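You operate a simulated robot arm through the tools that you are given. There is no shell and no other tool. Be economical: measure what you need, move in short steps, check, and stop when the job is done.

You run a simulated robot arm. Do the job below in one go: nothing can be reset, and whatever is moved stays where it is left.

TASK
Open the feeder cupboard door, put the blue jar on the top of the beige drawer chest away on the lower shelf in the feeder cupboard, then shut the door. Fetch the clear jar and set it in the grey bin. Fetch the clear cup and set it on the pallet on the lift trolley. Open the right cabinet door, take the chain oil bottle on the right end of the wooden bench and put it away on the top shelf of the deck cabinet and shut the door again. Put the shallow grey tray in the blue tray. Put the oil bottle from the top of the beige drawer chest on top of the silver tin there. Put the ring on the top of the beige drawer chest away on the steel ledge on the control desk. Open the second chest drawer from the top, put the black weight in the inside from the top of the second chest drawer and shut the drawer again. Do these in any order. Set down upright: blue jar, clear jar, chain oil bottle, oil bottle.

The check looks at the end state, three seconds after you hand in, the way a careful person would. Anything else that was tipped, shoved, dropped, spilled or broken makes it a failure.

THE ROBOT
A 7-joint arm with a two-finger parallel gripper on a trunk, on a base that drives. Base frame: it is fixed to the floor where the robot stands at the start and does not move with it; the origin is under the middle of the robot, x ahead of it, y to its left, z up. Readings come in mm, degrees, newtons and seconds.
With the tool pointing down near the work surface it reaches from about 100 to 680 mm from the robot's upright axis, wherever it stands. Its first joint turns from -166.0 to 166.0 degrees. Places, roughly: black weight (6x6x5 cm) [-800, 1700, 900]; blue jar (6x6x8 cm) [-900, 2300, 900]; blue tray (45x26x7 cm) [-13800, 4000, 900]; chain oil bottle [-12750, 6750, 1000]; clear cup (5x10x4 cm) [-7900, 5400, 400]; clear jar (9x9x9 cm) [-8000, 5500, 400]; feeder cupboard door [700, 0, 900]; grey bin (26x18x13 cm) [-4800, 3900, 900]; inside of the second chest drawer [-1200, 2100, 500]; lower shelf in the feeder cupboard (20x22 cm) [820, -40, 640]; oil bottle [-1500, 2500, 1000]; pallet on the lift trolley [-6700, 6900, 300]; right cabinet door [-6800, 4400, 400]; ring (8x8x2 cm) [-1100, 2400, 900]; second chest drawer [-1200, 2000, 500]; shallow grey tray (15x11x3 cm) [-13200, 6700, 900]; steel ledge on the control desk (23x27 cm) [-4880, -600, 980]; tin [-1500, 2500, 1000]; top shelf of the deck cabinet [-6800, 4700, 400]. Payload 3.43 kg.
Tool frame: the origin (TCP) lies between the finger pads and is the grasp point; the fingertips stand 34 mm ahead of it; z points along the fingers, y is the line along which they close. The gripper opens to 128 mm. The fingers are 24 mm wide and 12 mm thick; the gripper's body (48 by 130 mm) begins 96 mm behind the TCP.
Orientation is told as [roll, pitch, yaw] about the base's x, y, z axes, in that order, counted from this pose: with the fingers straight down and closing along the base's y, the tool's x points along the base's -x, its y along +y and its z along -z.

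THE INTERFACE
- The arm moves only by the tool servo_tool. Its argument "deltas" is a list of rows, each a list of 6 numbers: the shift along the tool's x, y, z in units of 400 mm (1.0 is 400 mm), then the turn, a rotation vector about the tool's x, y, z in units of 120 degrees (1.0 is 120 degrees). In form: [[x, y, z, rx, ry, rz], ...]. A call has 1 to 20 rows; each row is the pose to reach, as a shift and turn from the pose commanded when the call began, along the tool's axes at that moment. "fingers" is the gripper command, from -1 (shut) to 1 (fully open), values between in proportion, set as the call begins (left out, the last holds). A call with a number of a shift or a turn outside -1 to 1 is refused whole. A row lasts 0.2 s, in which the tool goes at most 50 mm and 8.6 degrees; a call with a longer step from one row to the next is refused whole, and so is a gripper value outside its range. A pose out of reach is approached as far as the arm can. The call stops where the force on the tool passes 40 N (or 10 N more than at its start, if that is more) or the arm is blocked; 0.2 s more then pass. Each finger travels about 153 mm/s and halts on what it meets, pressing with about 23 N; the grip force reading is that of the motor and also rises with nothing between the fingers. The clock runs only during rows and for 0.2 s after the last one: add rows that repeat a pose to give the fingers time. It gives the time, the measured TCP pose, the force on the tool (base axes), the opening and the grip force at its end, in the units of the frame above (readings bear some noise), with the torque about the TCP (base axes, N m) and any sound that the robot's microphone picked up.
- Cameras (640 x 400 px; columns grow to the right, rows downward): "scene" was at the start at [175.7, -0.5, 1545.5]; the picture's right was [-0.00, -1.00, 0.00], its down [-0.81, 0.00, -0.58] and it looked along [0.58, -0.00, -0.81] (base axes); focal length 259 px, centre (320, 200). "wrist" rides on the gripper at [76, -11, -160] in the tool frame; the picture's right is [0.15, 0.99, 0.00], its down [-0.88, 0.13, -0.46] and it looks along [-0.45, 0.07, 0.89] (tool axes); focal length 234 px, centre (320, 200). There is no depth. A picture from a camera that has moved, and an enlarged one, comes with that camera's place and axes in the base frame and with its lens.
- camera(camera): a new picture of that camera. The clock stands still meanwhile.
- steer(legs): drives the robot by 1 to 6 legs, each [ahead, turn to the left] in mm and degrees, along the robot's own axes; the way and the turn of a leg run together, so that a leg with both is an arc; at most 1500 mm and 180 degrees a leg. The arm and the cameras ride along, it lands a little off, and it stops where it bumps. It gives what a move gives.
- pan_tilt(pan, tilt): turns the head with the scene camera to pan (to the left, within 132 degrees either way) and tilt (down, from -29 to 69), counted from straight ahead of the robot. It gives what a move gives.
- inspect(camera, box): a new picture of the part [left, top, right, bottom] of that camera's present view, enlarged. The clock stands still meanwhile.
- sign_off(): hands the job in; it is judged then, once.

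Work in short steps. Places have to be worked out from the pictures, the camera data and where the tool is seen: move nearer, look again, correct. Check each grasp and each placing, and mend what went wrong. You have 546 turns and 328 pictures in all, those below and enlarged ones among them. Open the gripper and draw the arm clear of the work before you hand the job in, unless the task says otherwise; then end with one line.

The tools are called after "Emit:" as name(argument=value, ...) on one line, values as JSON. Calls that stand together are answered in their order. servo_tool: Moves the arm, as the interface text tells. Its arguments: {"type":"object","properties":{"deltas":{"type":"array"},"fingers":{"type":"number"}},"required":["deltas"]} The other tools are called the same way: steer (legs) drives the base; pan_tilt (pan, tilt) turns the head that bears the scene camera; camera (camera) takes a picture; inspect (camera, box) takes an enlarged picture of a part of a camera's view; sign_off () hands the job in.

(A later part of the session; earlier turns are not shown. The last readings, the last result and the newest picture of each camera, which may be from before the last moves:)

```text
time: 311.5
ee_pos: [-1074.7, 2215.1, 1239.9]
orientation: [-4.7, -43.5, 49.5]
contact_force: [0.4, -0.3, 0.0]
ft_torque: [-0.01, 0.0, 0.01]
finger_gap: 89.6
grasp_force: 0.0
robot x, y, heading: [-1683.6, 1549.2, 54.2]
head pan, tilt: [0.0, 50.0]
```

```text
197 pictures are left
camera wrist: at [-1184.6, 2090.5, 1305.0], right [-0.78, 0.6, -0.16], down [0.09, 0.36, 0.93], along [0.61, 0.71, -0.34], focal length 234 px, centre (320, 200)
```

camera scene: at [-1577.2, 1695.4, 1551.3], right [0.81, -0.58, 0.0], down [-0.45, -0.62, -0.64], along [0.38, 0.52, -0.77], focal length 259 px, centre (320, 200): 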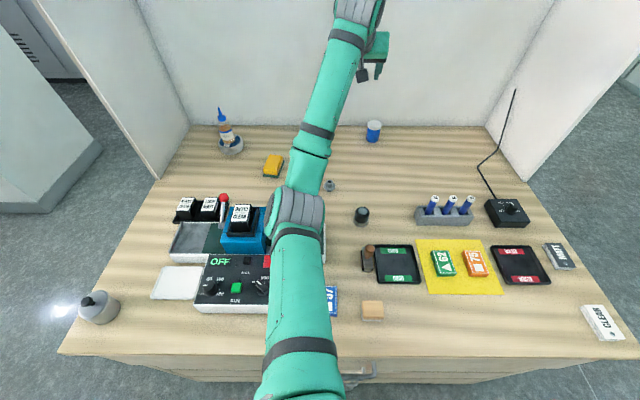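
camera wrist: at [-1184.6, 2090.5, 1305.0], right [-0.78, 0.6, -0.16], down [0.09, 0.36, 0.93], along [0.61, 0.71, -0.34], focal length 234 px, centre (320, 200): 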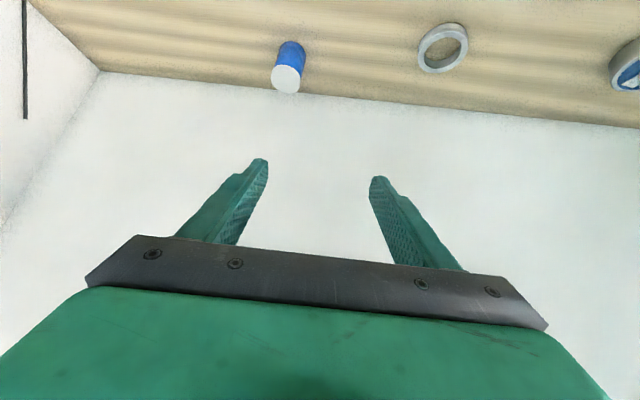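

Jar estimated at (-915,2264). I move 60 mm closer and go to the pre-grasp point, opening 90 mm.

Emit:
steer(legs=[[60, 0]])

Emit:
servo_tool(deltas=[[0.04, -0.026, 0.05, 0, 0, 0], [0.09, -0.051, 0.11, 0, 0, 0], [0.15, -0.077, 0.18, 0, 0, 0], [0.21, -0.103, 0.26, 0, 0, 0], [0.27, -0.129, 0.34, 0, 0, 0], [0.32, -0.154, 0.41, 0, 0, 0], [0.366, -0.18, 0.478, 0, 0, 0]])

Emit:
camera(camera="scene")

Emit:
camera(camera="wrist")

```text
time: 312.5
ee_pos: [-1039.1, 2264.6, 1241.5]
orientation: [-4.5, -43.5, 49.5]
contact_force: [0.1, -0.5, 0.3]
ft_torque: [-0.01, 0.01, -0.02]
finger_gap: 89.5
grasp_force: 0.0
robot x, y, heading: [-1645.3, 1599.7, 54.6]
head pan, tilt: [0.0, 50.0]
```

```text
time: 314.1
ee_pos: [-957.4, 2223.2, 1003.3]
orientation: [-4.5, -43.5, 49.7]
contact_force: [-0.4, -0.1, 0.9]
ft_torque: [-0.02, -0.03, -0.06]
finger_gap: 89.6
grasp_force: 0.1
robot x, y, heading: [-1643.9, 1597.5, 54.5]
head pan, tilt: [0.0, 50.0]
```

```text
196 pictures are left
camera scene: at [-1542.2, 1744.3, 1551.3], right [0.81, -0.58, 0.0], down [-0.45, -0.62, -0.64], along [0.38, 0.52, -0.77], focal length 259 px, centre (320, 200)
```

scene: 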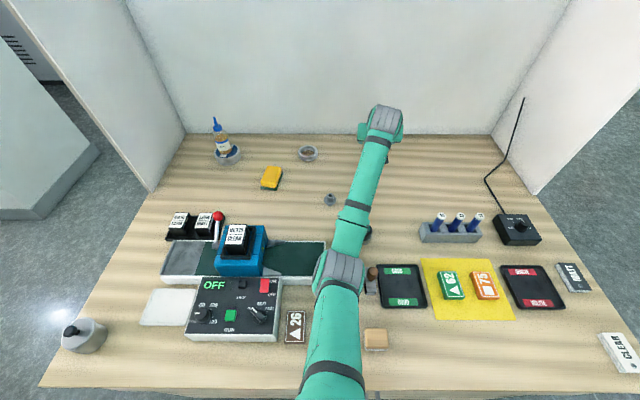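

```text
195 pictures are left
camera wrist: at [-1066.8, 2098.5, 1068.0], right [-0.78, 0.6, -0.16], down [0.09, 0.36, 0.93], along [0.61, 0.71, -0.34], focal length 234 px, centre (320, 200)
```

wrist: 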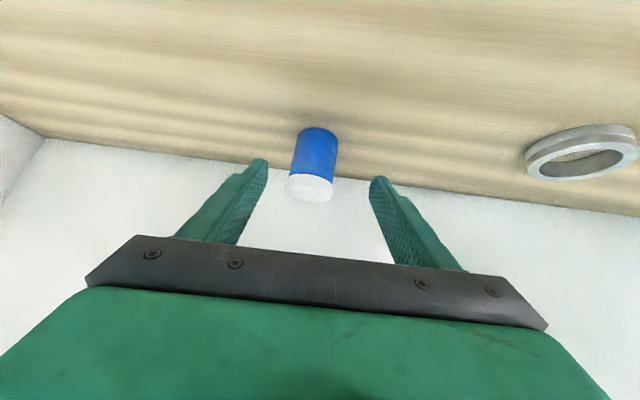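

The elbow hovers near the stamp and black knob item; I zoom in to judge clearance before descending.

Emit:
inspect(camera="scene", box=[280, 180, 440, 340])

```text
2.50 times, centred on (360, 260) of scene
camera zoom: at [-1542.2, 1744.3, 1551.3], right [0.81, -0.58, 0.0], down [-0.45, -0.62, -0.64], along [0.38, 0.52, -0.77], focal length 647 px, centre (220, 50)
```

zoom: 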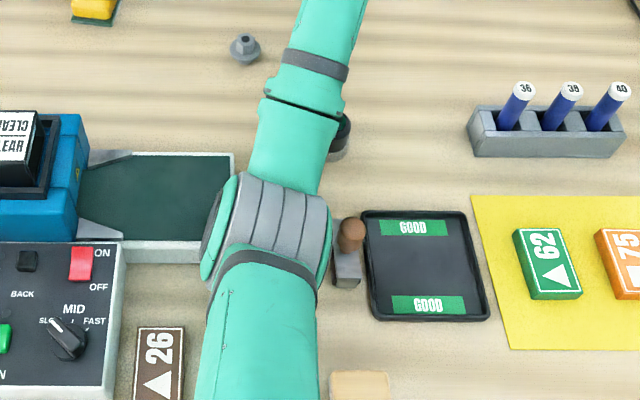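

Clearance at the stamp is slim. I rise again and make the tool more vertical (28° tilt), which straightens the arm and raises the elbow.

Emit:
servo_tool(deltas=[[-0.05, 0, -0.06, 0, 0, 0], [-0.12, 0, -0.13, 0, 0.03, 0], [-0.17, 0, -0.18, 0, 0.07, 0], [-0.2, 0, -0.2, 0, 0.11, 0], [-0.2, 0, -0.2, 0, 0.13, 0]])

Emit:
camera(camera="scene")

Emit:
camera(camera="wrist")

```text
time: 315.3
ee_pos: [-963.7, 2229.8, 1118.6]
orientation: [-3.7, -27.8, 48.0]
contact_force: [0.4, -0.7, 0.8]
ft_torque: [0.01, -0.01, 0.01]
finger_gap: 89.5
grasp_force: 0.0
robot x, y, heading: [-1648.0, 1593.9, 54.1]
head pan, tilt: [0.0, 50.0]
```

```text
193 pictures are left
camera scene: at [-1542.1, 1744.3, 1551.3], right [0.81, -0.58, 0.0], down [-0.45, -0.62, -0.64], along [0.38, 0.52, -0.77], focal length 259 px, centre (320, 200)
```

scene: 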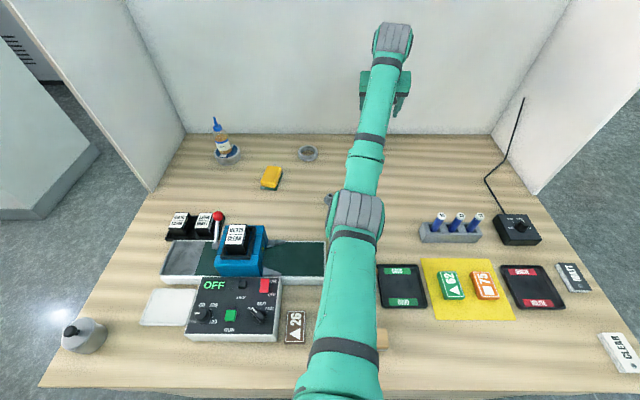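

```text
192 pictures are left
camera wrist: at [-1058.8, 2124.0, 1225.2], right [-0.8, 0.58, -0.13], down [0.26, 0.53, 0.81], along [0.54, 0.61, -0.58], focal length 234 px, centre (320, 200)
```

wrist: 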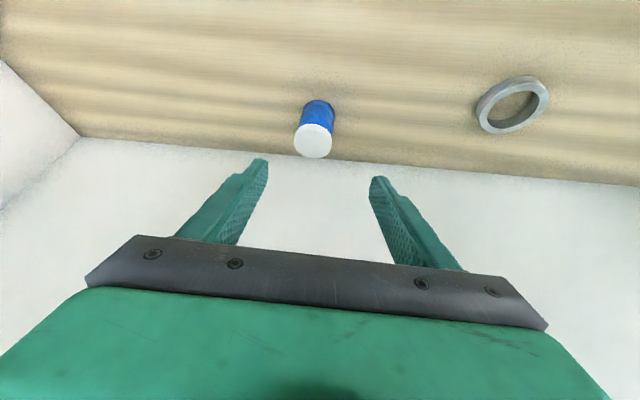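

The elbow is higher now. Triangulating with the two wrist views gives the jar near (-893,2279). I advance along the tool to 80 mm before it.

Emit:
servo_tool(deltas=[[0.008, -0.005, 0.1, 0, 0, 0], [0.016, -0.01, 0.2, 0, 0, 0], [0.024, -0.015, 0.296, 0, 0, 0]])

Emit:
camera(camera="wrist")

Emit:
inspect(camera="scene", box=[260, 100, 440, 320])

```text
time: 316.1
ee_pos: [-924.2, 2256.0, 1009.6]
orientation: [-3.7, -28.0, 48.1]
contact_force: [0.6, -0.1, -0.1]
ft_torque: [-0.02, -0.01, -0.01]
finger_gap: 89.7
grasp_force: 0.2
robot x, y, heading: [-1649.0, 1595.8, 54.2]
head pan, tilt: [0.0, 50.0]
```

```text
191 pictures are left
camera wrist: at [-1018.5, 2149.2, 1116.1], right [-0.8, 0.59, -0.13], down [0.26, 0.53, 0.81], along [0.54, 0.61, -0.58], focal length 234 px, centre (320, 200)
```

wrist: 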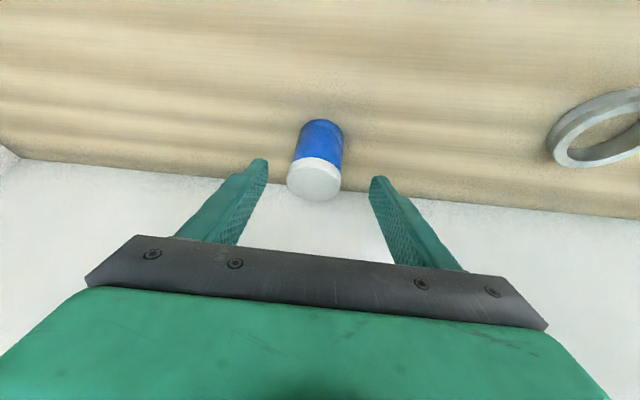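

```text
1.82 times, centred on (350, 210) of scene
camera zoom: at [-1542.2, 1744.3, 1551.3], right [0.81, -0.58, 0.0], down [-0.45, -0.62, -0.64], along [0.38, 0.52, -0.77], focal length 470 px, centre (266, 182)
```

zoom: 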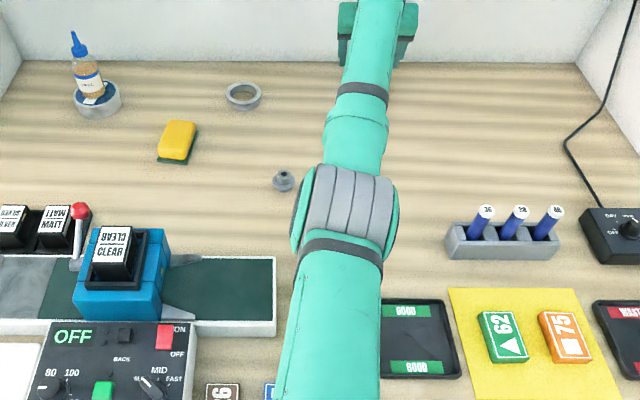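

On line. I advance 76 mm to surround the jar.

Emit:
servo_tool(deltas=[[0, 0, 0.07, 0, 0, 0], [0, 0, 0.13, 0, 0, 0], [0, 0, 0.19, 0, 0, 0]])

Emit:
camera(camera="wrist")

```text
time: 316.9
ee_pos: [-908.9, 2268.9, 951.7]
orientation: [-3.8, -28.0, 48.2]
contact_force: [0.3, 0.5, -0.3]
ft_torque: [0.0, 0.05, 0.02]
finger_gap: 89.8
grasp_force: 0.0
out of reach, approached as far as the arm can: row 2, 3
robot x, y, heading: [-1647.9, 1593.3, 54.1]
head pan, tilt: [0.0, 50.0]
```

```text
189 pictures are left
camera wrist: at [-1002.8, 2162.5, 1058.4], right [-0.8, 0.58, -0.13], down [0.26, 0.53, 0.81], along [0.54, 0.61, -0.58], focal length 234 px, centre (320, 200)
```

wrist: 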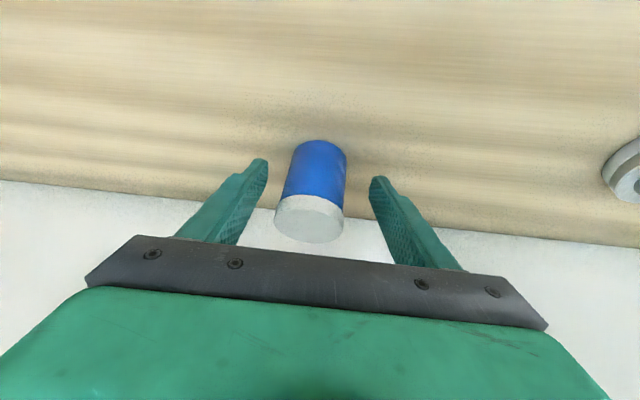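

The arm is at its limit, 20 mm short. I nudge the base 20 mm forward and re-check.

Emit:
steer(legs=[[20, 0]])

Emit:
camera(camera="wrist")

```text
time: 317.7
ee_pos: [-895.9, 2285.7, 952.6]
orientation: [-3.5, -27.9, 48.2]
contact_force: [-0.6, -0.5, -0.2]
ft_torque: [0.0, -0.02, -0.03]
finger_gap: 89.6
grasp_force: 0.0
robot x, y, heading: [-1633.4, 1613.3, 54.5]
head pan, tilt: [0.0, 50.0]
```

```text
188 pictures are left
camera wrist: at [-991.0, 2179.1, 1058.5], right [-0.8, 0.58, -0.13], down [0.26, 0.53, 0.81], along [0.54, 0.61, -0.58], focal length 234 px, centre (320, 200)
```

wrist: 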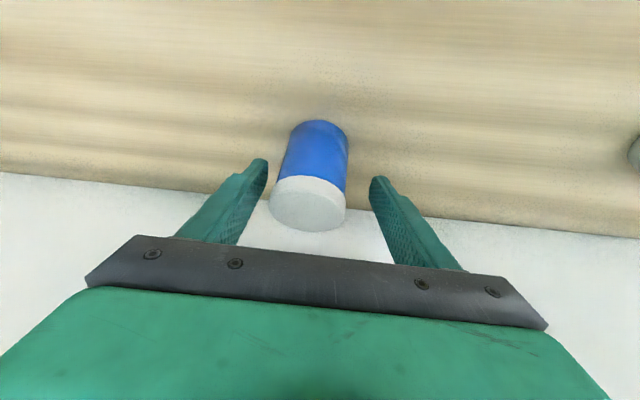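

Now the jar is at the grasp plane, 8 mm right. I shift, lower 10 mm, and close.

Emit:
servo_tool(deltas=[[0.007, -0.01, 0.012, 0, 0, 0], [0.014, -0.02, 0.024, 0, 0, 0], [0.014, -0.02, 0.024, 0, 0, 0]])

Emit:
servo_tool(deltas=[[0, 0, 0, 0, 0, 0], [0, 0, 0, 0, 0, 0], [0, 0, 0, 0, 0, 0]], fingers=-0.5)

Emit:
camera(camera="wrist")

```text
time: 318.5
ee_pos: [-889.6, 2277.0, 943.1]
orientation: [-3.8, -27.9, 48.2]
contact_force: [0.0, 0.5, -0.6]
ft_torque: [-0.01, 0.0, 0.0]
finger_gap: 89.6
grasp_force: 0.0
robot x, y, heading: [-1636.9, 1614.7, 54.2]
head pan, tilt: [0.0, 50.0]
```

```text
time: 319.3
ee_pos: [-891.0, 2277.1, 943.3]
orientation: [-3.7, -28.0, 48.2]
contact_force: [-0.7, 1.8, 1.5]
ft_torque: [0.11, 0.05, 0.02]
finger_gap: 52.8
grasp_force: 23.4
robot x, y, heading: [-1638.3, 1611.8, 54.0]
head pan, tilt: [0.0, 50.0]
```

```text
187 pictures are left
camera wrist: at [-985.8, 2171.9, 1048.7], right [-0.8, 0.58, -0.13], down [0.26, 0.53, 0.81], along [0.54, 0.61, -0.58], focal length 234 px, centre (320, 200)
```

wrist: 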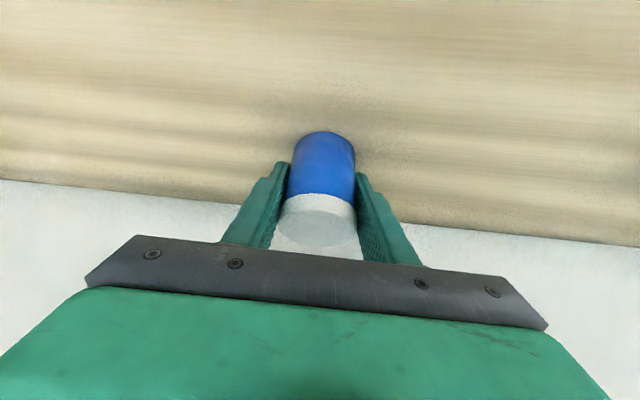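

The jar is gripped (53 mm). I lift it straight up, then higher while pulling back a little.

Emit:
servo_tool(deltas=[[-0.024, -0.003, -0.044, 0, 0, 0], [-0.06, -0.008, -0.113, 0, 0, 0], [-0.1, -0.015, -0.2, 0, 0, 0], [-0.12, -0.025, -0.3, 0, 0, 0], [-0.13, -0.035, -0.4, 0, 0, 0], [-0.13, -0.045, -0.5, 0, 0, 0], [-0.13, -0.055, -0.6, 0, 0, 0], [-0.13, -0.065, -0.7, 0, 0, 0], [-0.13, -0.08, -0.78, 0, 0, 0]])

Emit:
camera(camera="scene")

```text
time: 321.3
ee_pos: [-947.8, 2194.5, 1241.4]
orientation: [-3.7, -27.8, 48.2]
contact_force: [-0.1, 0.5, -1.2]
ft_torque: [-0.01, 0.0, -0.03]
finger_gap: 52.8
grasp_force: 22.9
robot x, y, heading: [-1635.5, 1614.4, 54.4]
head pan, tilt: [0.0, 50.0]
```

```text
186 pictures are left
camera scene: at [-1530.0, 1761.2, 1551.2], right [0.81, -0.58, 0.0], down [-0.45, -0.62, -0.64], along [0.38, 0.52, -0.77], focal length 259 px, centre (320, 200)
```

scene: 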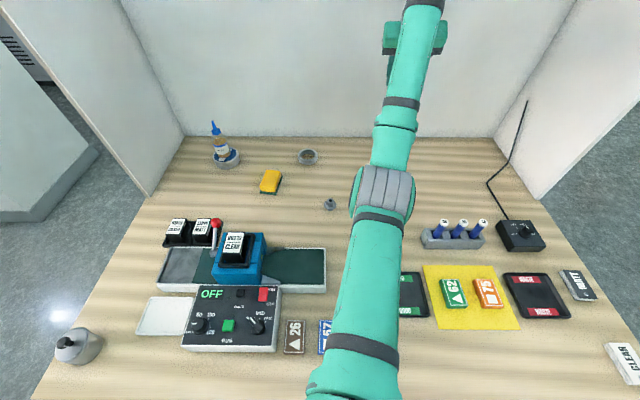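

I back the base 380 mm so I can set the jar on the free front strip of the chest top for a regrasp.

Emit:
steer(legs=[[-380, 0]])

Emit:
camera(camera="scene")

```text
time: 323.7
ee_pos: [-1175.3, 1887.0, 1240.2]
orientation: [-3.7, -27.9, 48.5]
contact_force: [-0.6, -0.1, -1.3]
ft_torque: [0.0, -0.02, 0.02]
finger_gap: 53.0
grasp_force: 22.8
robot x, y, heading: [-1855.4, 1302.4, 54.8]
head pan, tilt: [0.0, 50.0]
```

```text
185 pictures are left
camera scene: at [-1754.2, 1449.4, 1551.3], right [0.82, -0.58, 0.0], down [-0.44, -0.62, -0.64], along [0.37, 0.52, -0.77], focal length 259 px, centre (320, 200)
```

scene: 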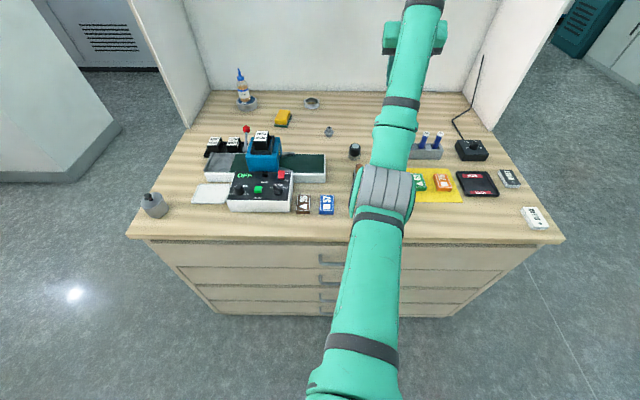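

I lower the jar toward the free strip at (-1229,1669), stopping at z≈1000.

Emit:
servo_tool(deltas=[[0.09, -0.03, 0.04, 0, 0, 0], [0.18, -0.06, 0.08, 0, 0, 0], [0.27, -0.09, 0.12, 0, 0, 0], [0.36, -0.12, 0.16, 0, 0, 0], [0.45, -0.15, 0.2, 0, 0, 0], [0.54, -0.18, 0.24, 0, 0, 0], [0.63, -0.21, 0.28, 0, 0, 0], [0.718, -0.238, 0.322, 0, 0, 0]])

Emit:
camera(camera="scene")

Emit:
camera(camera="wrist")

```text
time: 325.5
ee_pos: [-1229.2, 1673.3, 995.9]
orientation: [-3.8, -28.0, 48.6]
contact_force: [-0.2, 0.7, -1.0]
ft_torque: [-0.02, 0.01, -0.04]
finger_gap: 53.0
grasp_force: 23.0
robot x, y, heading: [-1858.2, 1303.4, 54.6]
head pan, tilt: [0.0, 50.0]
```

```text
184 pictures are left
camera scene: at [-1754.2, 1449.6, 1551.3], right [0.82, -0.58, 0.0], down [-0.44, -0.62, -0.64], along [0.37, 0.52, -0.77], focal length 259 px, centre (320, 200)
```

scene: 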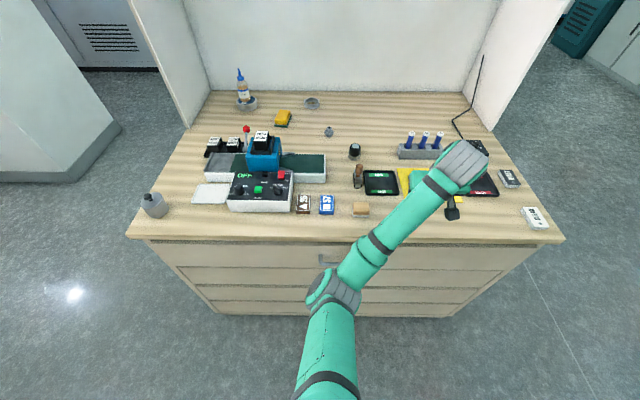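

```text
183 pictures are left
camera wrist: at [-1323.6, 1566.3, 1102.6], right [-0.81, 0.58, -0.13], down [0.26, 0.53, 0.81], along [0.53, 0.62, -0.58], focal length 234 px, centre (320, 200)
```

wrist: 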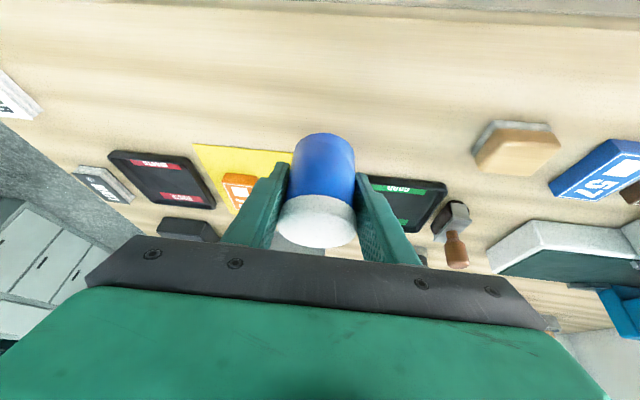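

The jar is over free wood. I lower 46 mm, then feel for contact.

Emit:
servo_tool(deltas=[[0.02, 0.003, 0.038, 0, 0, 0], [0.04, 0.005, 0.075, 0, 0, 0], [0.054, 0.007, 0.102, 0, 0, 0], [0.054, 0.007, 0.102, 0, 0, 0]])

Emit:
servo_tool(deltas=[[0.0024, 0, 0.0045, 0, 0, 0], [0.0047, 0, 0.009, 0, 0, 0], [0.0047, 0, 0.009, 0, 0, 0]])

```text
time: 326.5
ee_pos: [-1228.9, 1673.8, 952.6]
orientation: [-3.7, -27.8, 48.5]
contact_force: [0.4, -0.8, -3.5]
ft_torque: [-0.01, 0.02, 0.0]
finger_gap: 52.9
grasp_force: 23.5
robot x, y, heading: [-1856.8, 1301.3, 54.8]
head pan, tilt: [0.0, 50.0]
```

```text
time: 327.3
ee_pos: [-1227.8, 1671.1, 947.9]
orientation: [-3.7, -28.0, 48.5]
contact_force: [-0.3, -0.4, -2.4]
ft_torque: [-0.01, 0.03, 0.0]
finger_gap: 52.7
grasp_force: 22.8
robot x, y, heading: [-1853.2, 1303.5, 54.7]
head pan, tilt: [0.0, 50.0]
```

Not yet touching; I lower a few more millimetres.

Emit:
servo_tool(deltas=[[0.0024, 0, 0.0045, 0, 0, 0], [0.0047, 0, 0.009, 0, 0, 0], [0.006, 0, 0.011, 0, 0, 0], [0.006, 0, 0.011, 0, 0, 0]])

```text
time: 328.3
ee_pos: [-1227.5, 1670.8, 943.2]
orientation: [-3.7, -27.9, 48.5]
contact_force: [-0.2, -0.2, -1.6]
ft_torque: [0.05, -0.04, 0.0]
finger_gap: 53.0
grasp_force: 22.7
robot x, y, heading: [-1861.4, 1303.1, 54.6]
head pan, tilt: [0.0, 50.0]
```

Emit:
servo_tool(deltas=[[0.002, 0, 0.0035, 0, 0, 0], [0.003, 0, 0.0056, 0, 0, 0], [0.003, 0, 0.0056, 0, 0, 0]])

```text
time: 329.1
ee_pos: [-1227.2, 1670.6, 941.7]
orientation: [-3.8, -28.1, 48.5]
contact_force: [4.1, 3.7, 14.8]
ft_torque: [0.38, 0.04, -0.1]
finger_gap: 53.4
grasp_force: 23.5
robot x, y, heading: [-1854.0, 1304.9, 54.7]
head pan, tilt: [0.0, 50.0]
```

Contact (15 N). I open and back away from the jar.

Emit:
servo_tool(deltas=[[0, 0, 0, 0, 0, 0], [0, 0, 0, 0, 0, 0], [0, 0, -0.05, 0, 0, 0], [0, 0, -0.12, 0, 0, 0], [0.05, 0, -0.2, 0, 0, 0], [0.13, 0, -0.28, 0, 0, 0]], fingers=0.4)

Emit:
camera(camera="wrist")

```text
time: 330.5
ee_pos: [-1297.8, 1599.4, 1012.2]
orientation: [-3.6, -27.8, 48.5]
contact_force: [-0.2, 0.2, 0.7]
ft_torque: [0.0, 0.0, 0.0]
finger_gap: 89.8
grasp_force: 0.1
robot x, y, heading: [-1861.0, 1298.6, 54.5]
head pan, tilt: [0.0, 50.0]
```

```text
182 pictures are left
camera wrist: at [-1392.1, 1492.5, 1119.1], right [-0.81, 0.58, -0.12], down [0.26, 0.53, 0.81], along [0.53, 0.62, -0.58], focal length 234 px, centre (320, 200)
```

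wrist: 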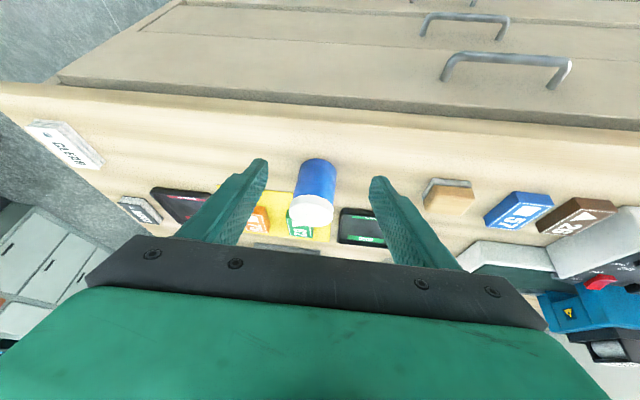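

The jar stands upright at the front edge. I tilt the tool to nearly horizontal (15° down) in front of it.

Emit:
servo_tool(deltas=[[0, 0.005, 0, 0, -0.06, 0], [0, 0.01, 0, 0, -0.12, 0], [0.01, 0.015, 0.01, 0, -0.18, 0], [0.02, 0.02, 0.03, 0, -0.24, 0], [0.03, 0.025, 0.05, 0, -0.3, 0], [0.045, 0.03, 0.07, 0, -0.36, 0], [0.055, 0.033, 0.08, 0, -0.392, 0], [0.055, 0.033, 0.08, 0, -0.392, 0]])

Emit:
camera(camera="wrist")

```text
time: 332.3
ee_pos: [-1309.3, 1606.6, 975.4]
orientation: [-12.6, -74.8, 58.9]
contact_force: [-0.7, 0.5, 0.6]
ft_torque: [0.0, -0.03, 0.0]
finger_gap: 89.5
grasp_force: 0.0
robot x, y, heading: [-1856.2, 1304.0, 54.7]
head pan, tilt: [0.0, 50.0]
```

```text
181 pictures are left
camera wrist: at [-1419.8, 1470.3, 943.6], right [-0.74, 0.64, -0.2], down [-0.28, -0.03, 0.96], along [0.61, 0.76, 0.2], focal length 234 px, centre (320, 200)
```

wrist: 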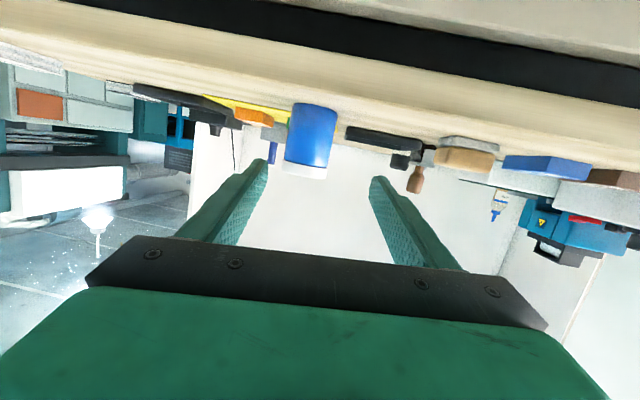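

Jar is 16 mm right of the tool line. I align, level the roll, and advance to it.

Emit:
servo_tool(deltas=[[0.003, -0.02, 0.0, 0, 0, 0.015], [0.005, -0.04, 0.0, 0, 0, 0.029], [0.006, -0.04, 0.08, 0, 0, 0.029], [0.007, -0.04, 0.16, 0, 0, 0.029], [0.009, -0.04, 0.22, 0, 0, 0.029], [0.009, -0.04, 0.26, 0, 0, 0.029]])

Emit:
camera(camera="wrist")

Emit:
inspect(camera="scene", box=[320, 120, 560, 320])

```text
time: 333.7
ee_pos: [-1226.8, 1665.7, 946.6]
orientation: [0.2, -75.0, 45.7]
contact_force: [0.4, 0.5, -0.8]
ft_torque: [-0.03, 0.03, 0.02]
finger_gap: 89.8
grasp_force: 0.0
robot x, y, heading: [-1856.1, 1304.4, 54.4]
head pan, tilt: [0.0, 50.0]
```

```text
180 pictures are left
camera wrist: at [-1341.6, 1533.8, 915.3], right [-0.74, 0.66, -0.14], down [-0.24, -0.06, 0.97], along [0.63, 0.75, 0.21], focal length 234 px, centre (320, 200)
```

wrist: 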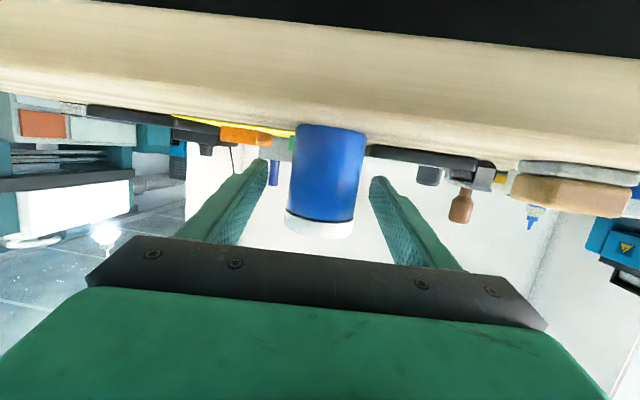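

```text
2.00 times, centred on (440, 220) of scene
camera zoom: at [-1754.3, 1449.3, 1551.3], right [0.82, -0.58, 0.0], down [-0.44, -0.62, -0.64], along [0.37, 0.52, -0.77], focal length 517 px, centre (80, 160)
```

zoom: 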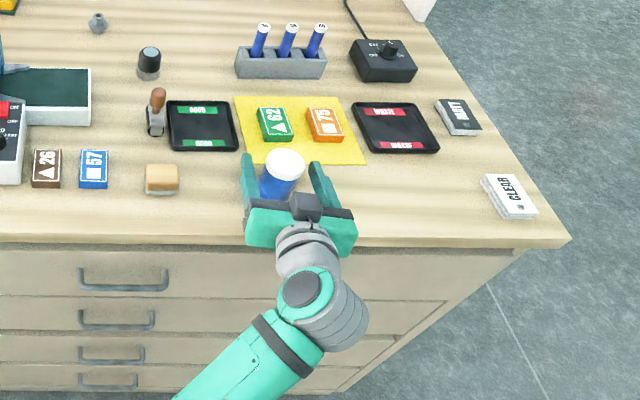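

The jar is between the fingers. I close and lift slightly.

Emit:
servo_tool(deltas=[[0, 0, 0, 0, 0, 0], [0, 0, 0, 0, 0, 0], [0, 0, 0, 0, 0, 0]], fingers=-0.5)

Emit:
servo_tool(deltas=[[-0.05, 0, -0.014, 0, 0, 0], [-0.12, 0, -0.032, 0, 0, 0], [-0.2, 0, -0.054, 0, 0, 0], [-0.25, 0, -0.1, 0, 0, 0], [-0.3, 0, -0.18, 0, 0, 0], [-0.35, 0, -0.28, 0, 0, 0], [-0.38, 0, -0.38, 0, 0, 0]])

Emit:
camera(camera="wrist")

Emit:
camera(camera="scene")

```text
time: 334.5
ee_pos: [-1228.2, 1666.3, 947.7]
orientation: [0.2, -75.0, 45.6]
contact_force: [0.8, 0.0, 1.0]
ft_torque: [-0.01, -0.05, 0.0]
finger_gap: 50.8
grasp_force: 22.9
robot x, y, heading: [-1862.9, 1301.1, 54.6]
head pan, tilt: [0.0, 50.0]
```

```text
time: 336.1
ee_pos: [-1305.5, 1590.8, 1134.7]
orientation: [0.2, -74.9, 45.7]
contact_force: [-0.4, -0.8, -1.9]
ft_torque: [-0.03, 0.04, 0.01]
finger_gap: 50.7
grasp_force: 23.3
robot x, y, heading: [-1854.9, 1301.3, 54.6]
head pan, tilt: [0.0, 50.0]
```

```text
178 pictures are left
camera wrist: at [-1419.6, 1457.7, 1102.5], right [-0.74, 0.66, -0.14], down [-0.24, -0.06, 0.97], along [0.63, 0.75, 0.2], focal length 234 px, centre (320, 200)
```

wrist: 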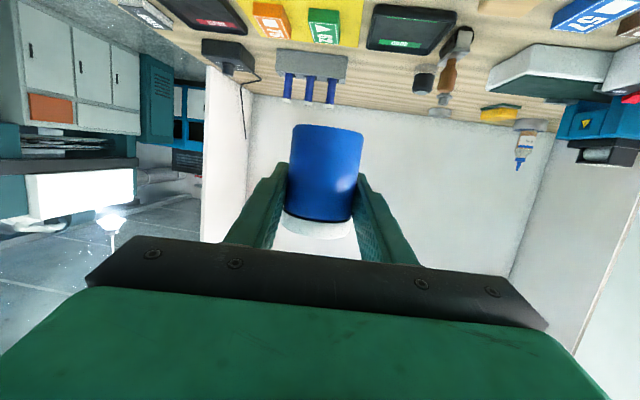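

```text
177 pictures are left
camera scene: at [-1754.2, 1449.5, 1551.3], right [0.82, -0.58, 0.0], down [-0.44, -0.62, -0.64], along [0.37, 0.52, -0.77], focal length 259 px, centre (320, 200)
```

scene: 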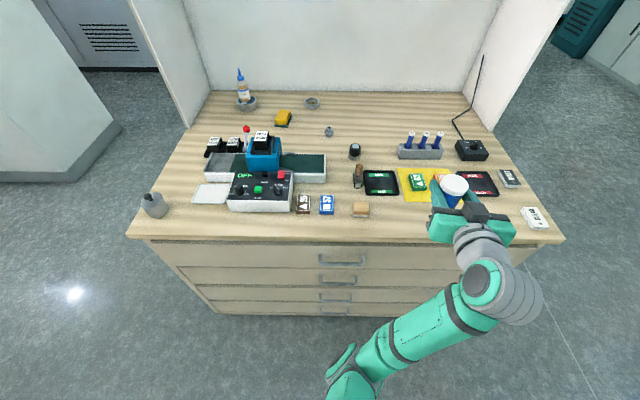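

The jar is held with the tool 15° below horizontal. I drive to the feeder cupboard, ending about 900 mm before it along its normal.

Emit:
steer(legs=[[-150, 0], [0, -72.3], [1500, 0], [560, 0], [0, -17.5]])

Emit:
pan_tilt(pan=0, tilt=40)

Emit:
camera(camera="scene")

Emit:
camera(camera="wrist")

```text
time: 351.8
ee_pos: [276.4, -8.8, 1134.3]
orientation: [0.2, -75.0, -44.1]
contact_force: [0.2, 0.3, -1.2]
ft_torque: [0.01, -0.02, 0.01]
finger_gap: 50.6
grasp_force: 22.8
robot x, y, heading: [-16.1, 547.2, -35.2]
head pan, tilt: [0.0, 50.0]
```

```text
time: 352.5
ee_pos: [274.2, -9.1, 1134.4]
orientation: [0.2, -75.0, -44.2]
contact_force: [0.1, 0.2, -1.6]
ft_torque: [-0.01, 0.02, 0.0]
finger_gap: 50.6
grasp_force: 22.9
robot x, y, heading: [-17.7, 539.5, -35.3]
head pan, tilt: [0.0, 40.0]
```

```text
176 pictures are left
camera scene: at [136.8, 432.4, 1565.4], right [-0.58, -0.82, 0.0], down [-0.53, 0.37, -0.77], along [0.63, -0.44, -0.64], focal length 259 px, centre (320, 200)
```

scene: 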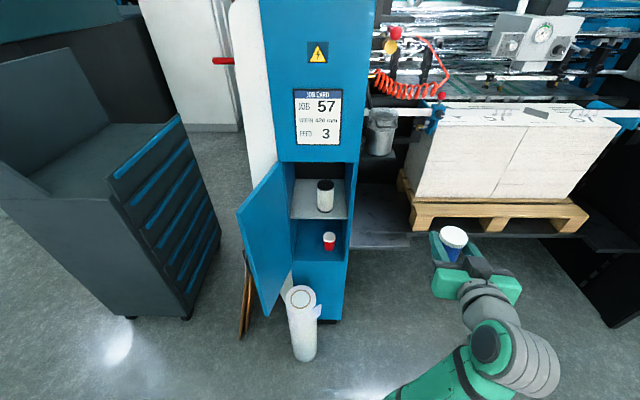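

```text
175 pictures are left
camera wrist: at [141.0, 103.8, 1102.4], right [0.66, 0.74, -0.14], down [-0.06, 0.24, 0.97], along [0.75, -0.63, 0.21], focal length 234 px, centre (320, 200)
```

wrist: 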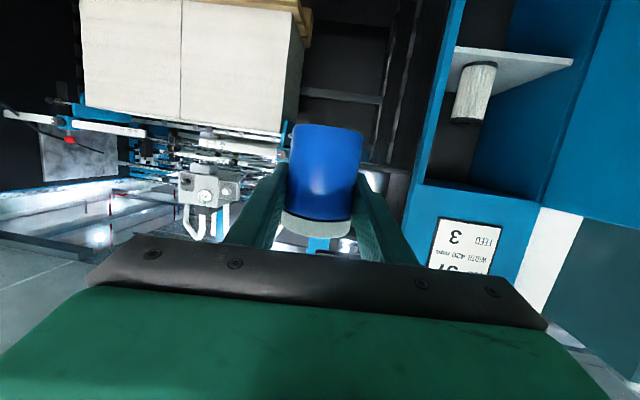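

Perfectly aligned with the cupboard. I enlarge the compartment.

Emit:
inspect(camera="scene", box=[230, 150, 380, 350])

```text
2.00 times, centred on (305, 250) of scene
camera zoom: at [136.8, 432.4, 1565.4], right [-0.58, -0.82, 0.0], down [-0.53, 0.37, -0.77], along [0.63, -0.44, -0.64], focal length 517 px, centre (350, 100)
```

zoom: 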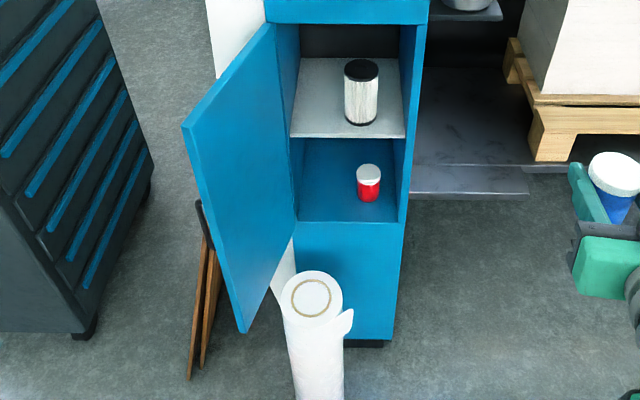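

Floor of the lower compartment is flush with the front at z≈640–670; the can stands at right. I swing the jar left to the compartment's line and lower it to z≈800, turning the tool square to the cupboard.

Emit:
servo_tool(deltas=[[0.07, 0.073, 0.009, -0.007, 0, -0.002], [0.15, 0.146, 0.018, -0.013, 0, -0.004], [0.226, 0.219, 0.027, -0.02, 0, -0.005], [0.3, 0.292, 0.036, -0.026, 0, -0.007], [0.377, 0.365, 0.045, -0.033, 0, -0.009], [0.452, 0.438, 0.054, -0.04, 0, -0.011], [0.527, 0.51, 0.063, -0.046, 0, -0.013], [0.603, 0.583, 0.072, -0.053, 0, -0.014], [0.678, 0.656, 0.08, -0.06, 0, -0.016], [0.754, 0.729, 0.09, -0.066, 0, -0.018], [0.829, 0.802, 0.0975, -0.0724, 0, -0.0198]])

Emit:
camera(camera="scene")

Emit:
camera(camera="wrist")

```text
time: 354.9
ee_pos: [463.5, 259.2, 801.7]
orientation: [0.1, -75.0, -35.0]
contact_force: [0.1, 0.4, -2.2]
ft_torque: [0.01, 0.0, -0.01]
finger_gap: 50.7
grasp_force: 23.1
robot x, y, heading: [-16.3, 543.5, -35.2]
head pan, tilt: [0.0, 40.0]
```

```text
173 pictures are left
camera scene: at [136.8, 432.5, 1565.5], right [-0.58, -0.82, 0.0], down [-0.52, 0.37, -0.77], along [0.63, -0.44, -0.64], focal length 259 px, centre (320, 200)
```

scene: 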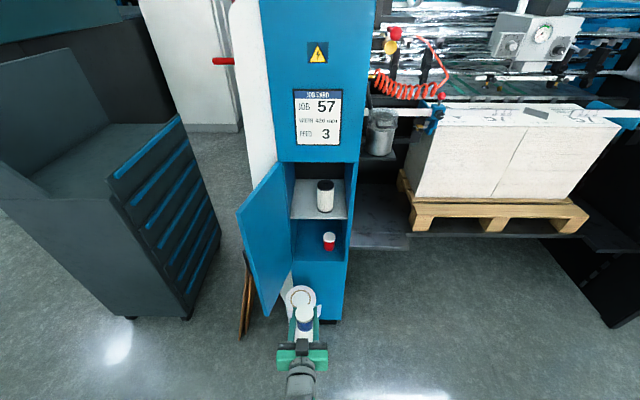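

```text
172 pictures are left
camera wrist: at [313.8, 348.8, 769.2], right [0.54, 0.83, -0.14], down [-0.1, 0.23, 0.97], along [0.84, -0.5, 0.21], focal length 234 px, centre (320, 200)
```

wrist: 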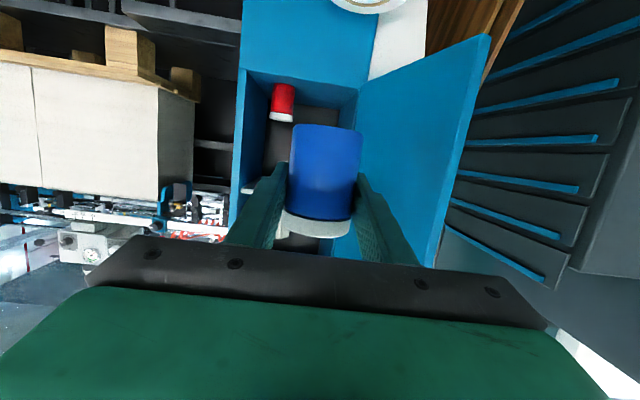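

The compartment is straight ahead; its floor works out to z≈645. I drive 200 mm forward.

Emit:
steer(legs=[[200, 0]])

Emit:
camera(camera="wrist")

```text
time: 356.5
ee_pos: [630.6, 138.2, 800.8]
orientation: [0.0, -75.0, -34.9]
contact_force: [-1.0, -1.0, -1.8]
ft_torque: [-0.03, -0.02, -0.02]
finger_gap: 50.7
grasp_force: 22.9
robot x, y, heading: [150.9, 422.1, -35.3]
head pan, tilt: [0.0, 40.0]
```

```text
171 pictures are left
camera wrist: at [481.7, 228.5, 769.6], right [0.54, 0.83, -0.14], down [-0.1, 0.23, 0.97], along [0.84, -0.51, 0.21], focal length 234 px, centre (320, 200)
```

wrist: 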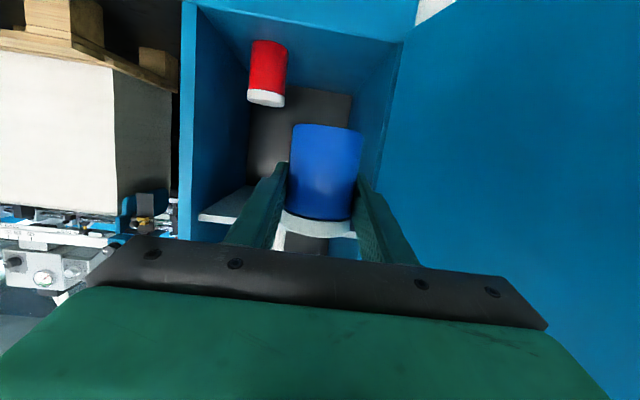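

Aligned at w≈165. I move the jar 193 mm into the compartment, at a safe height.

Emit:
servo_tool(deltas=[[0.04, -0.002, 0.05, 0, 0, 0], [0.06, -0.004, 0.12, 0, 0, 0], [0.04, -0.006, 0.2, 0, 0, 0], [0.02, -0.0075, 0.29, 0, 0, 0], [0.0, -0.0075, 0.38, 0, 0, 0], [-0.02, -0.0075, 0.45, 0, 0, 0], [-0.026, -0.0075, 0.493, 0, 0, 0]])

Emit:
camera(camera="wrist")

Emit:
inspect(camera="scene", box=[230, 180, 430, 380])

```text
time: 358.1
ee_pos: [788.0, 25.1, 759.1]
orientation: [-0.1, -75.1, -35.1]
contact_force: [0.4, 0.4, -1.4]
ft_torque: [0.0, -0.01, 0.01]
finger_gap: 50.9
grasp_force: 23.2
robot x, y, heading: [153.0, 423.9, -35.4]
head pan, tilt: [0.0, 40.0]
```

```text
170 pictures are left
camera wrist: at [638.1, 115.7, 727.4], right [0.54, 0.83, -0.14], down [-0.1, 0.23, 0.97], along [0.84, -0.51, 0.2], focal length 234 px, centre (320, 200)
```

wrist: 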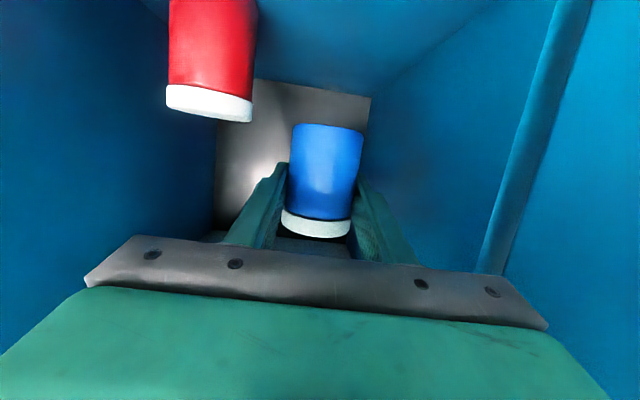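

```text
2.00 times, centred on (330, 280) of scene
camera zoom: at [304.9, 312.8, 1565.5], right [-0.58, -0.82, 0.0], down [-0.52, 0.37, -0.77], along [0.62, -0.44, -0.64], focal length 517 px, centre (300, 40)
```

zoom: 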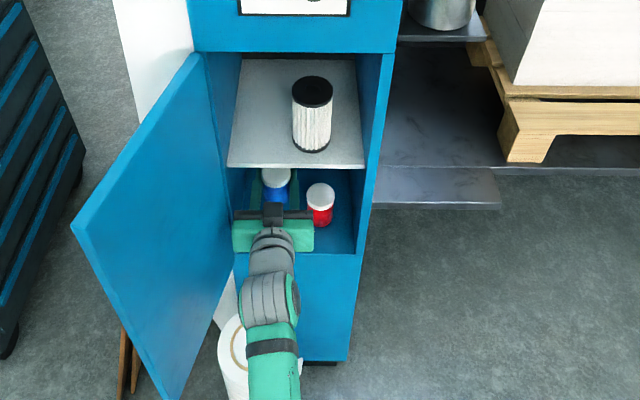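

The jar is inside, beside the can with ~20 mm finger clearance. I lower 50 mm.

Emit:
servo_tool(deltas=[[0.024, 0, 0.0065, 0, 0, 0], [0.048, 0, 0.013, 0, 0, 0], [0.072, 0, 0.0195, 0, 0, 0], [0.097, 0, 0.026, 0, 0, 0], [0.109, 0, 0.029, 0, 0, 0]])

Emit:
camera(camera="wrist")

```text
time: 359.3
ee_pos: [787.8, 24.4, 715.7]
orientation: [0.1, -75.1, -35.2]
contact_force: [-0.2, 0.1, -1.8]
ft_torque: [0.01, 0.01, -0.01]
finger_gap: 50.9
grasp_force: 22.5
robot x, y, heading: [151.4, 421.4, -35.3]
head pan, tilt: [0.0, 40.0]
```

```text
168 pictures are left
camera wrist: at [638.1, 114.9, 683.6], right [0.54, 0.83, -0.14], down [-0.1, 0.23, 0.97], along [0.84, -0.51, 0.21], focal length 234 px, centre (320, 200)
```

wrist: 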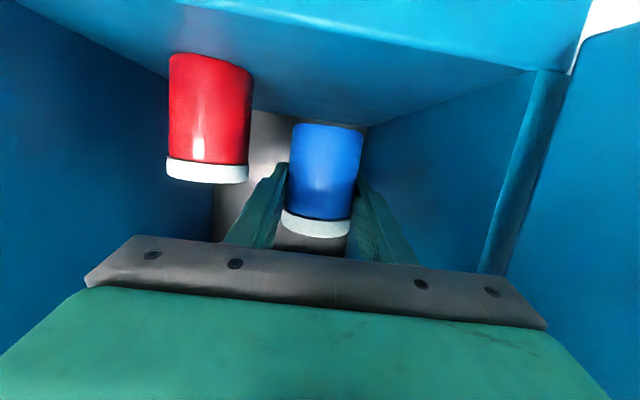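

I continue down in 4 mm steps until contact.

Emit:
servo_tool(deltas=[[0.01, 0, 0.0026, 0, 0, 0], [0.02, 0, 0.0052, 0, 0, 0], [0.029, 0, 0.0078, 0, 0, 0], [0.029, 0, 0.0078, 0, 0, 0]])

```text
time: 360.3
ee_pos: [788.1, 24.9, 704.2]
orientation: [0.0, -75.0, -34.9]
contact_force: [0.4, -0.3, -1.4]
ft_torque: [0.0, 0.0, 0.0]
finger_gap: 50.5
grasp_force: 22.9
robot x, y, heading: [147.5, 425.6, -35.6]
head pan, tilt: [0.0, 40.0]
```

Emit:
servo_tool(deltas=[[0.0075, 0, 0.002, 0, 0, 0], [0.015, 0, 0.004, 0, 0, 0], [0.022, 0, 0.006, 0, 0, 0], [0.022, 0, 0.006, 0, 0, 0]])

```text
time: 361.3
ee_pos: [786.5, 24.7, 695.0]
orientation: [0.0, -75.0, -34.9]
contact_force: [0.7, 0.4, -1.6]
ft_torque: [0.0, -0.01, 0.02]
finger_gap: 50.5
grasp_force: 22.9
robot x, y, heading: [148.5, 422.6, -35.4]
head pan, tilt: [0.0, 40.0]
```

Still free at z 695; I lower another 8 mm.

Emit:
servo_tool(deltas=[[0.005, 0, 0.0013, 0, 0, 0], [0.01, 0, 0.0026, 0, 0, 0], [0.015, 0, 0.004, 0, 0, 0], [0.019, 0, 0.005, 0, 0, 0], [0.019, 0, 0.005, 0, 0, 0]])

Emit:
camera(camera="wrist")

```text
time: 362.5
ee_pos: [788.5, 25.3, 687.4]
orientation: [-0.1, -75.1, -35.1]
contact_force: [-0.9, -0.3, 4.0]
ft_torque: [0.1, 0.05, 0.01]
finger_gap: 50.5
grasp_force: 23.1
robot x, y, heading: [153.4, 423.3, -35.5]
head pan, tilt: [0.0, 40.0]
```

```text
167 pictures are left
camera wrist: at [638.7, 115.4, 655.6], right [0.54, 0.83, -0.14], down [-0.1, 0.23, 0.97], along [0.84, -0.51, 0.21], focal length 234 px, centre (320, 200)
```

wrist: 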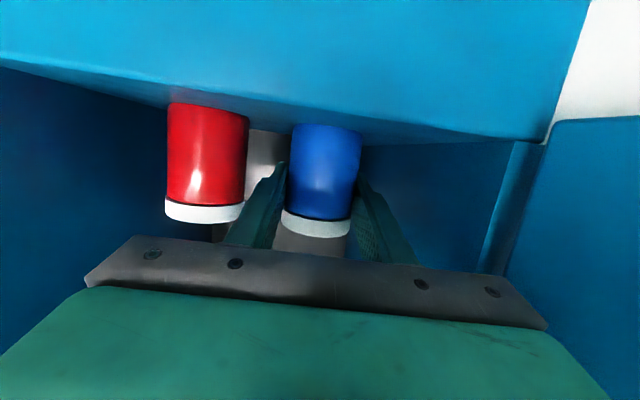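

Contact. I open modestly (to 64 mm, the can is close) and back straight out.

Emit:
servo_tool(deltas=[[0, 0, 0, 0, 0, 0], [0, 0, 0, 0, 0, 0], [0, 0, -0.06, 0, 0, 0], [0, 0, -0.14, 0, 0, 0], [0, 0, -0.24, 0, 0, 0], [0, 0, -0.35, 0, 0, 0], [0, 0, -0.46, 0, 0, 0], [0, 0, -0.57, 0, 0, 0]], fingers=0)

Emit:
camera(camera="wrist")

Emit:
camera(camera="scene")

```text
time: 364.3
ee_pos: [609.2, 151.3, 742.8]
orientation: [0.1, -75.1, -35.1]
contact_force: [0.3, 0.9, -0.4]
ft_torque: [0.02, 0.02, -0.02]
finger_gap: 63.9
grasp_force: 0.0
robot x, y, heading: [150.8, 422.6, -35.4]
head pan, tilt: [0.0, 40.0]
```

```text
166 pictures are left
camera wrist: at [459.2, 241.7, 711.6], right [0.54, 0.83, -0.14], down [-0.1, 0.23, 0.97], along [0.84, -0.51, 0.21], focal length 234 px, centre (320, 200)
```

wrist: 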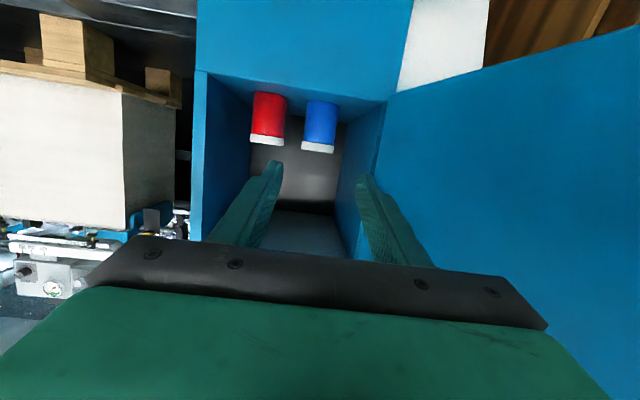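

```text
165 pictures are left
camera scene: at [305.0, 312.7, 1565.5], right [-0.58, -0.82, 0.0], down [-0.52, 0.37, -0.77], along [0.62, -0.44, -0.64], focal length 259 px, centre (320, 200)
```

scene: 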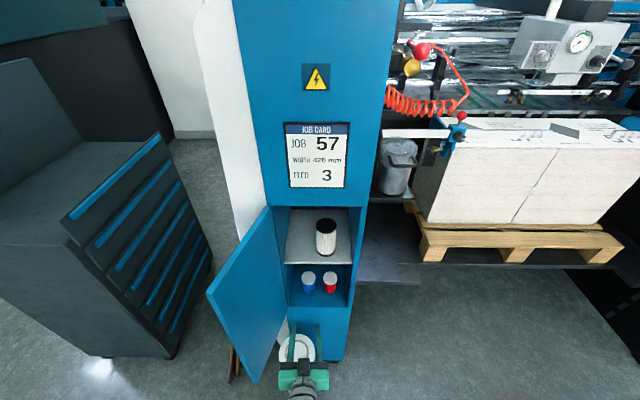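

The jar stands upright next to the can. Now to shut the door: I close the fingers, back out, and bring the hand around to the outside of the open door.

Emit:
servo_tool(deltas=[[0.028, 0, -0.105, 0, 0, 0], [0.056, 0, -0.21, 0, 0, 0], [0.085, 0, -0.315, 0, 0, 0], [0.113, 0, -0.42, 0, 0, 0], [0.141, 0, -0.524, 0, 0, 0], [0.141, 0.1, -0.524, 0, 0, 0], [0.141, 0.2, -0.524, 0, 0, 0], [0.141, 0.3, -0.524, 0, 0, 0], [0.141, 0.4, -0.524, 0, 0, 0], [0.141, 0.5, -0.524, 0, 0, 0]], fingers=-1)

Emit:
camera(camera="scene")

Emit:
camera(camera="wrist")

```text
time: 366.5
ee_pos: [547.1, 439.1, 744.9]
orientation: [-0.3, -75.1, -34.9]
contact_force: [0.8, -1.2, 0.3]
ft_torque: [0.01, -0.02, 0.0]
finger_gap: 0.0
grasp_force: 23.1
robot x, y, heading: [154.3, 425.1, -35.7]
head pan, tilt: [0.0, 40.0]
```

```text
164 pictures are left
camera scene: at [304.8, 312.8, 1565.5], right [-0.58, -0.81, 0.0], down [-0.52, 0.37, -0.77], along [0.62, -0.44, -0.64], focal length 259 px, centre (320, 200)
```

scene: 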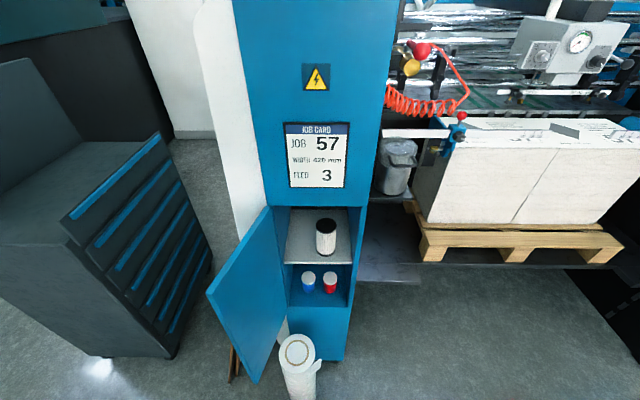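

```text
163 pictures are left
camera wrist: at [396.8, 529.4, 714.5], right [0.54, 0.83, -0.14], down [-0.1, 0.23, 0.97], along [0.84, -0.51, 0.21], focal length 234 px, centre (320, 200)
```

wrist: 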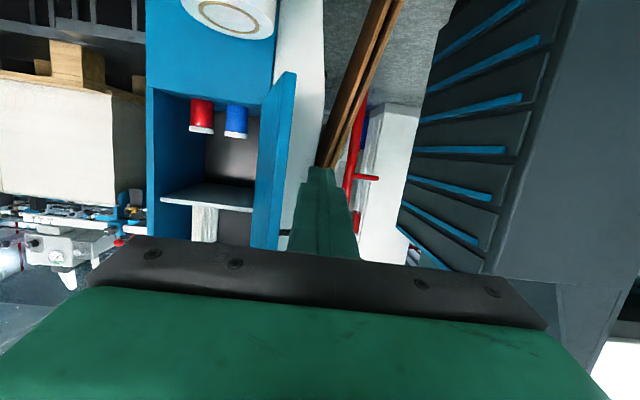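

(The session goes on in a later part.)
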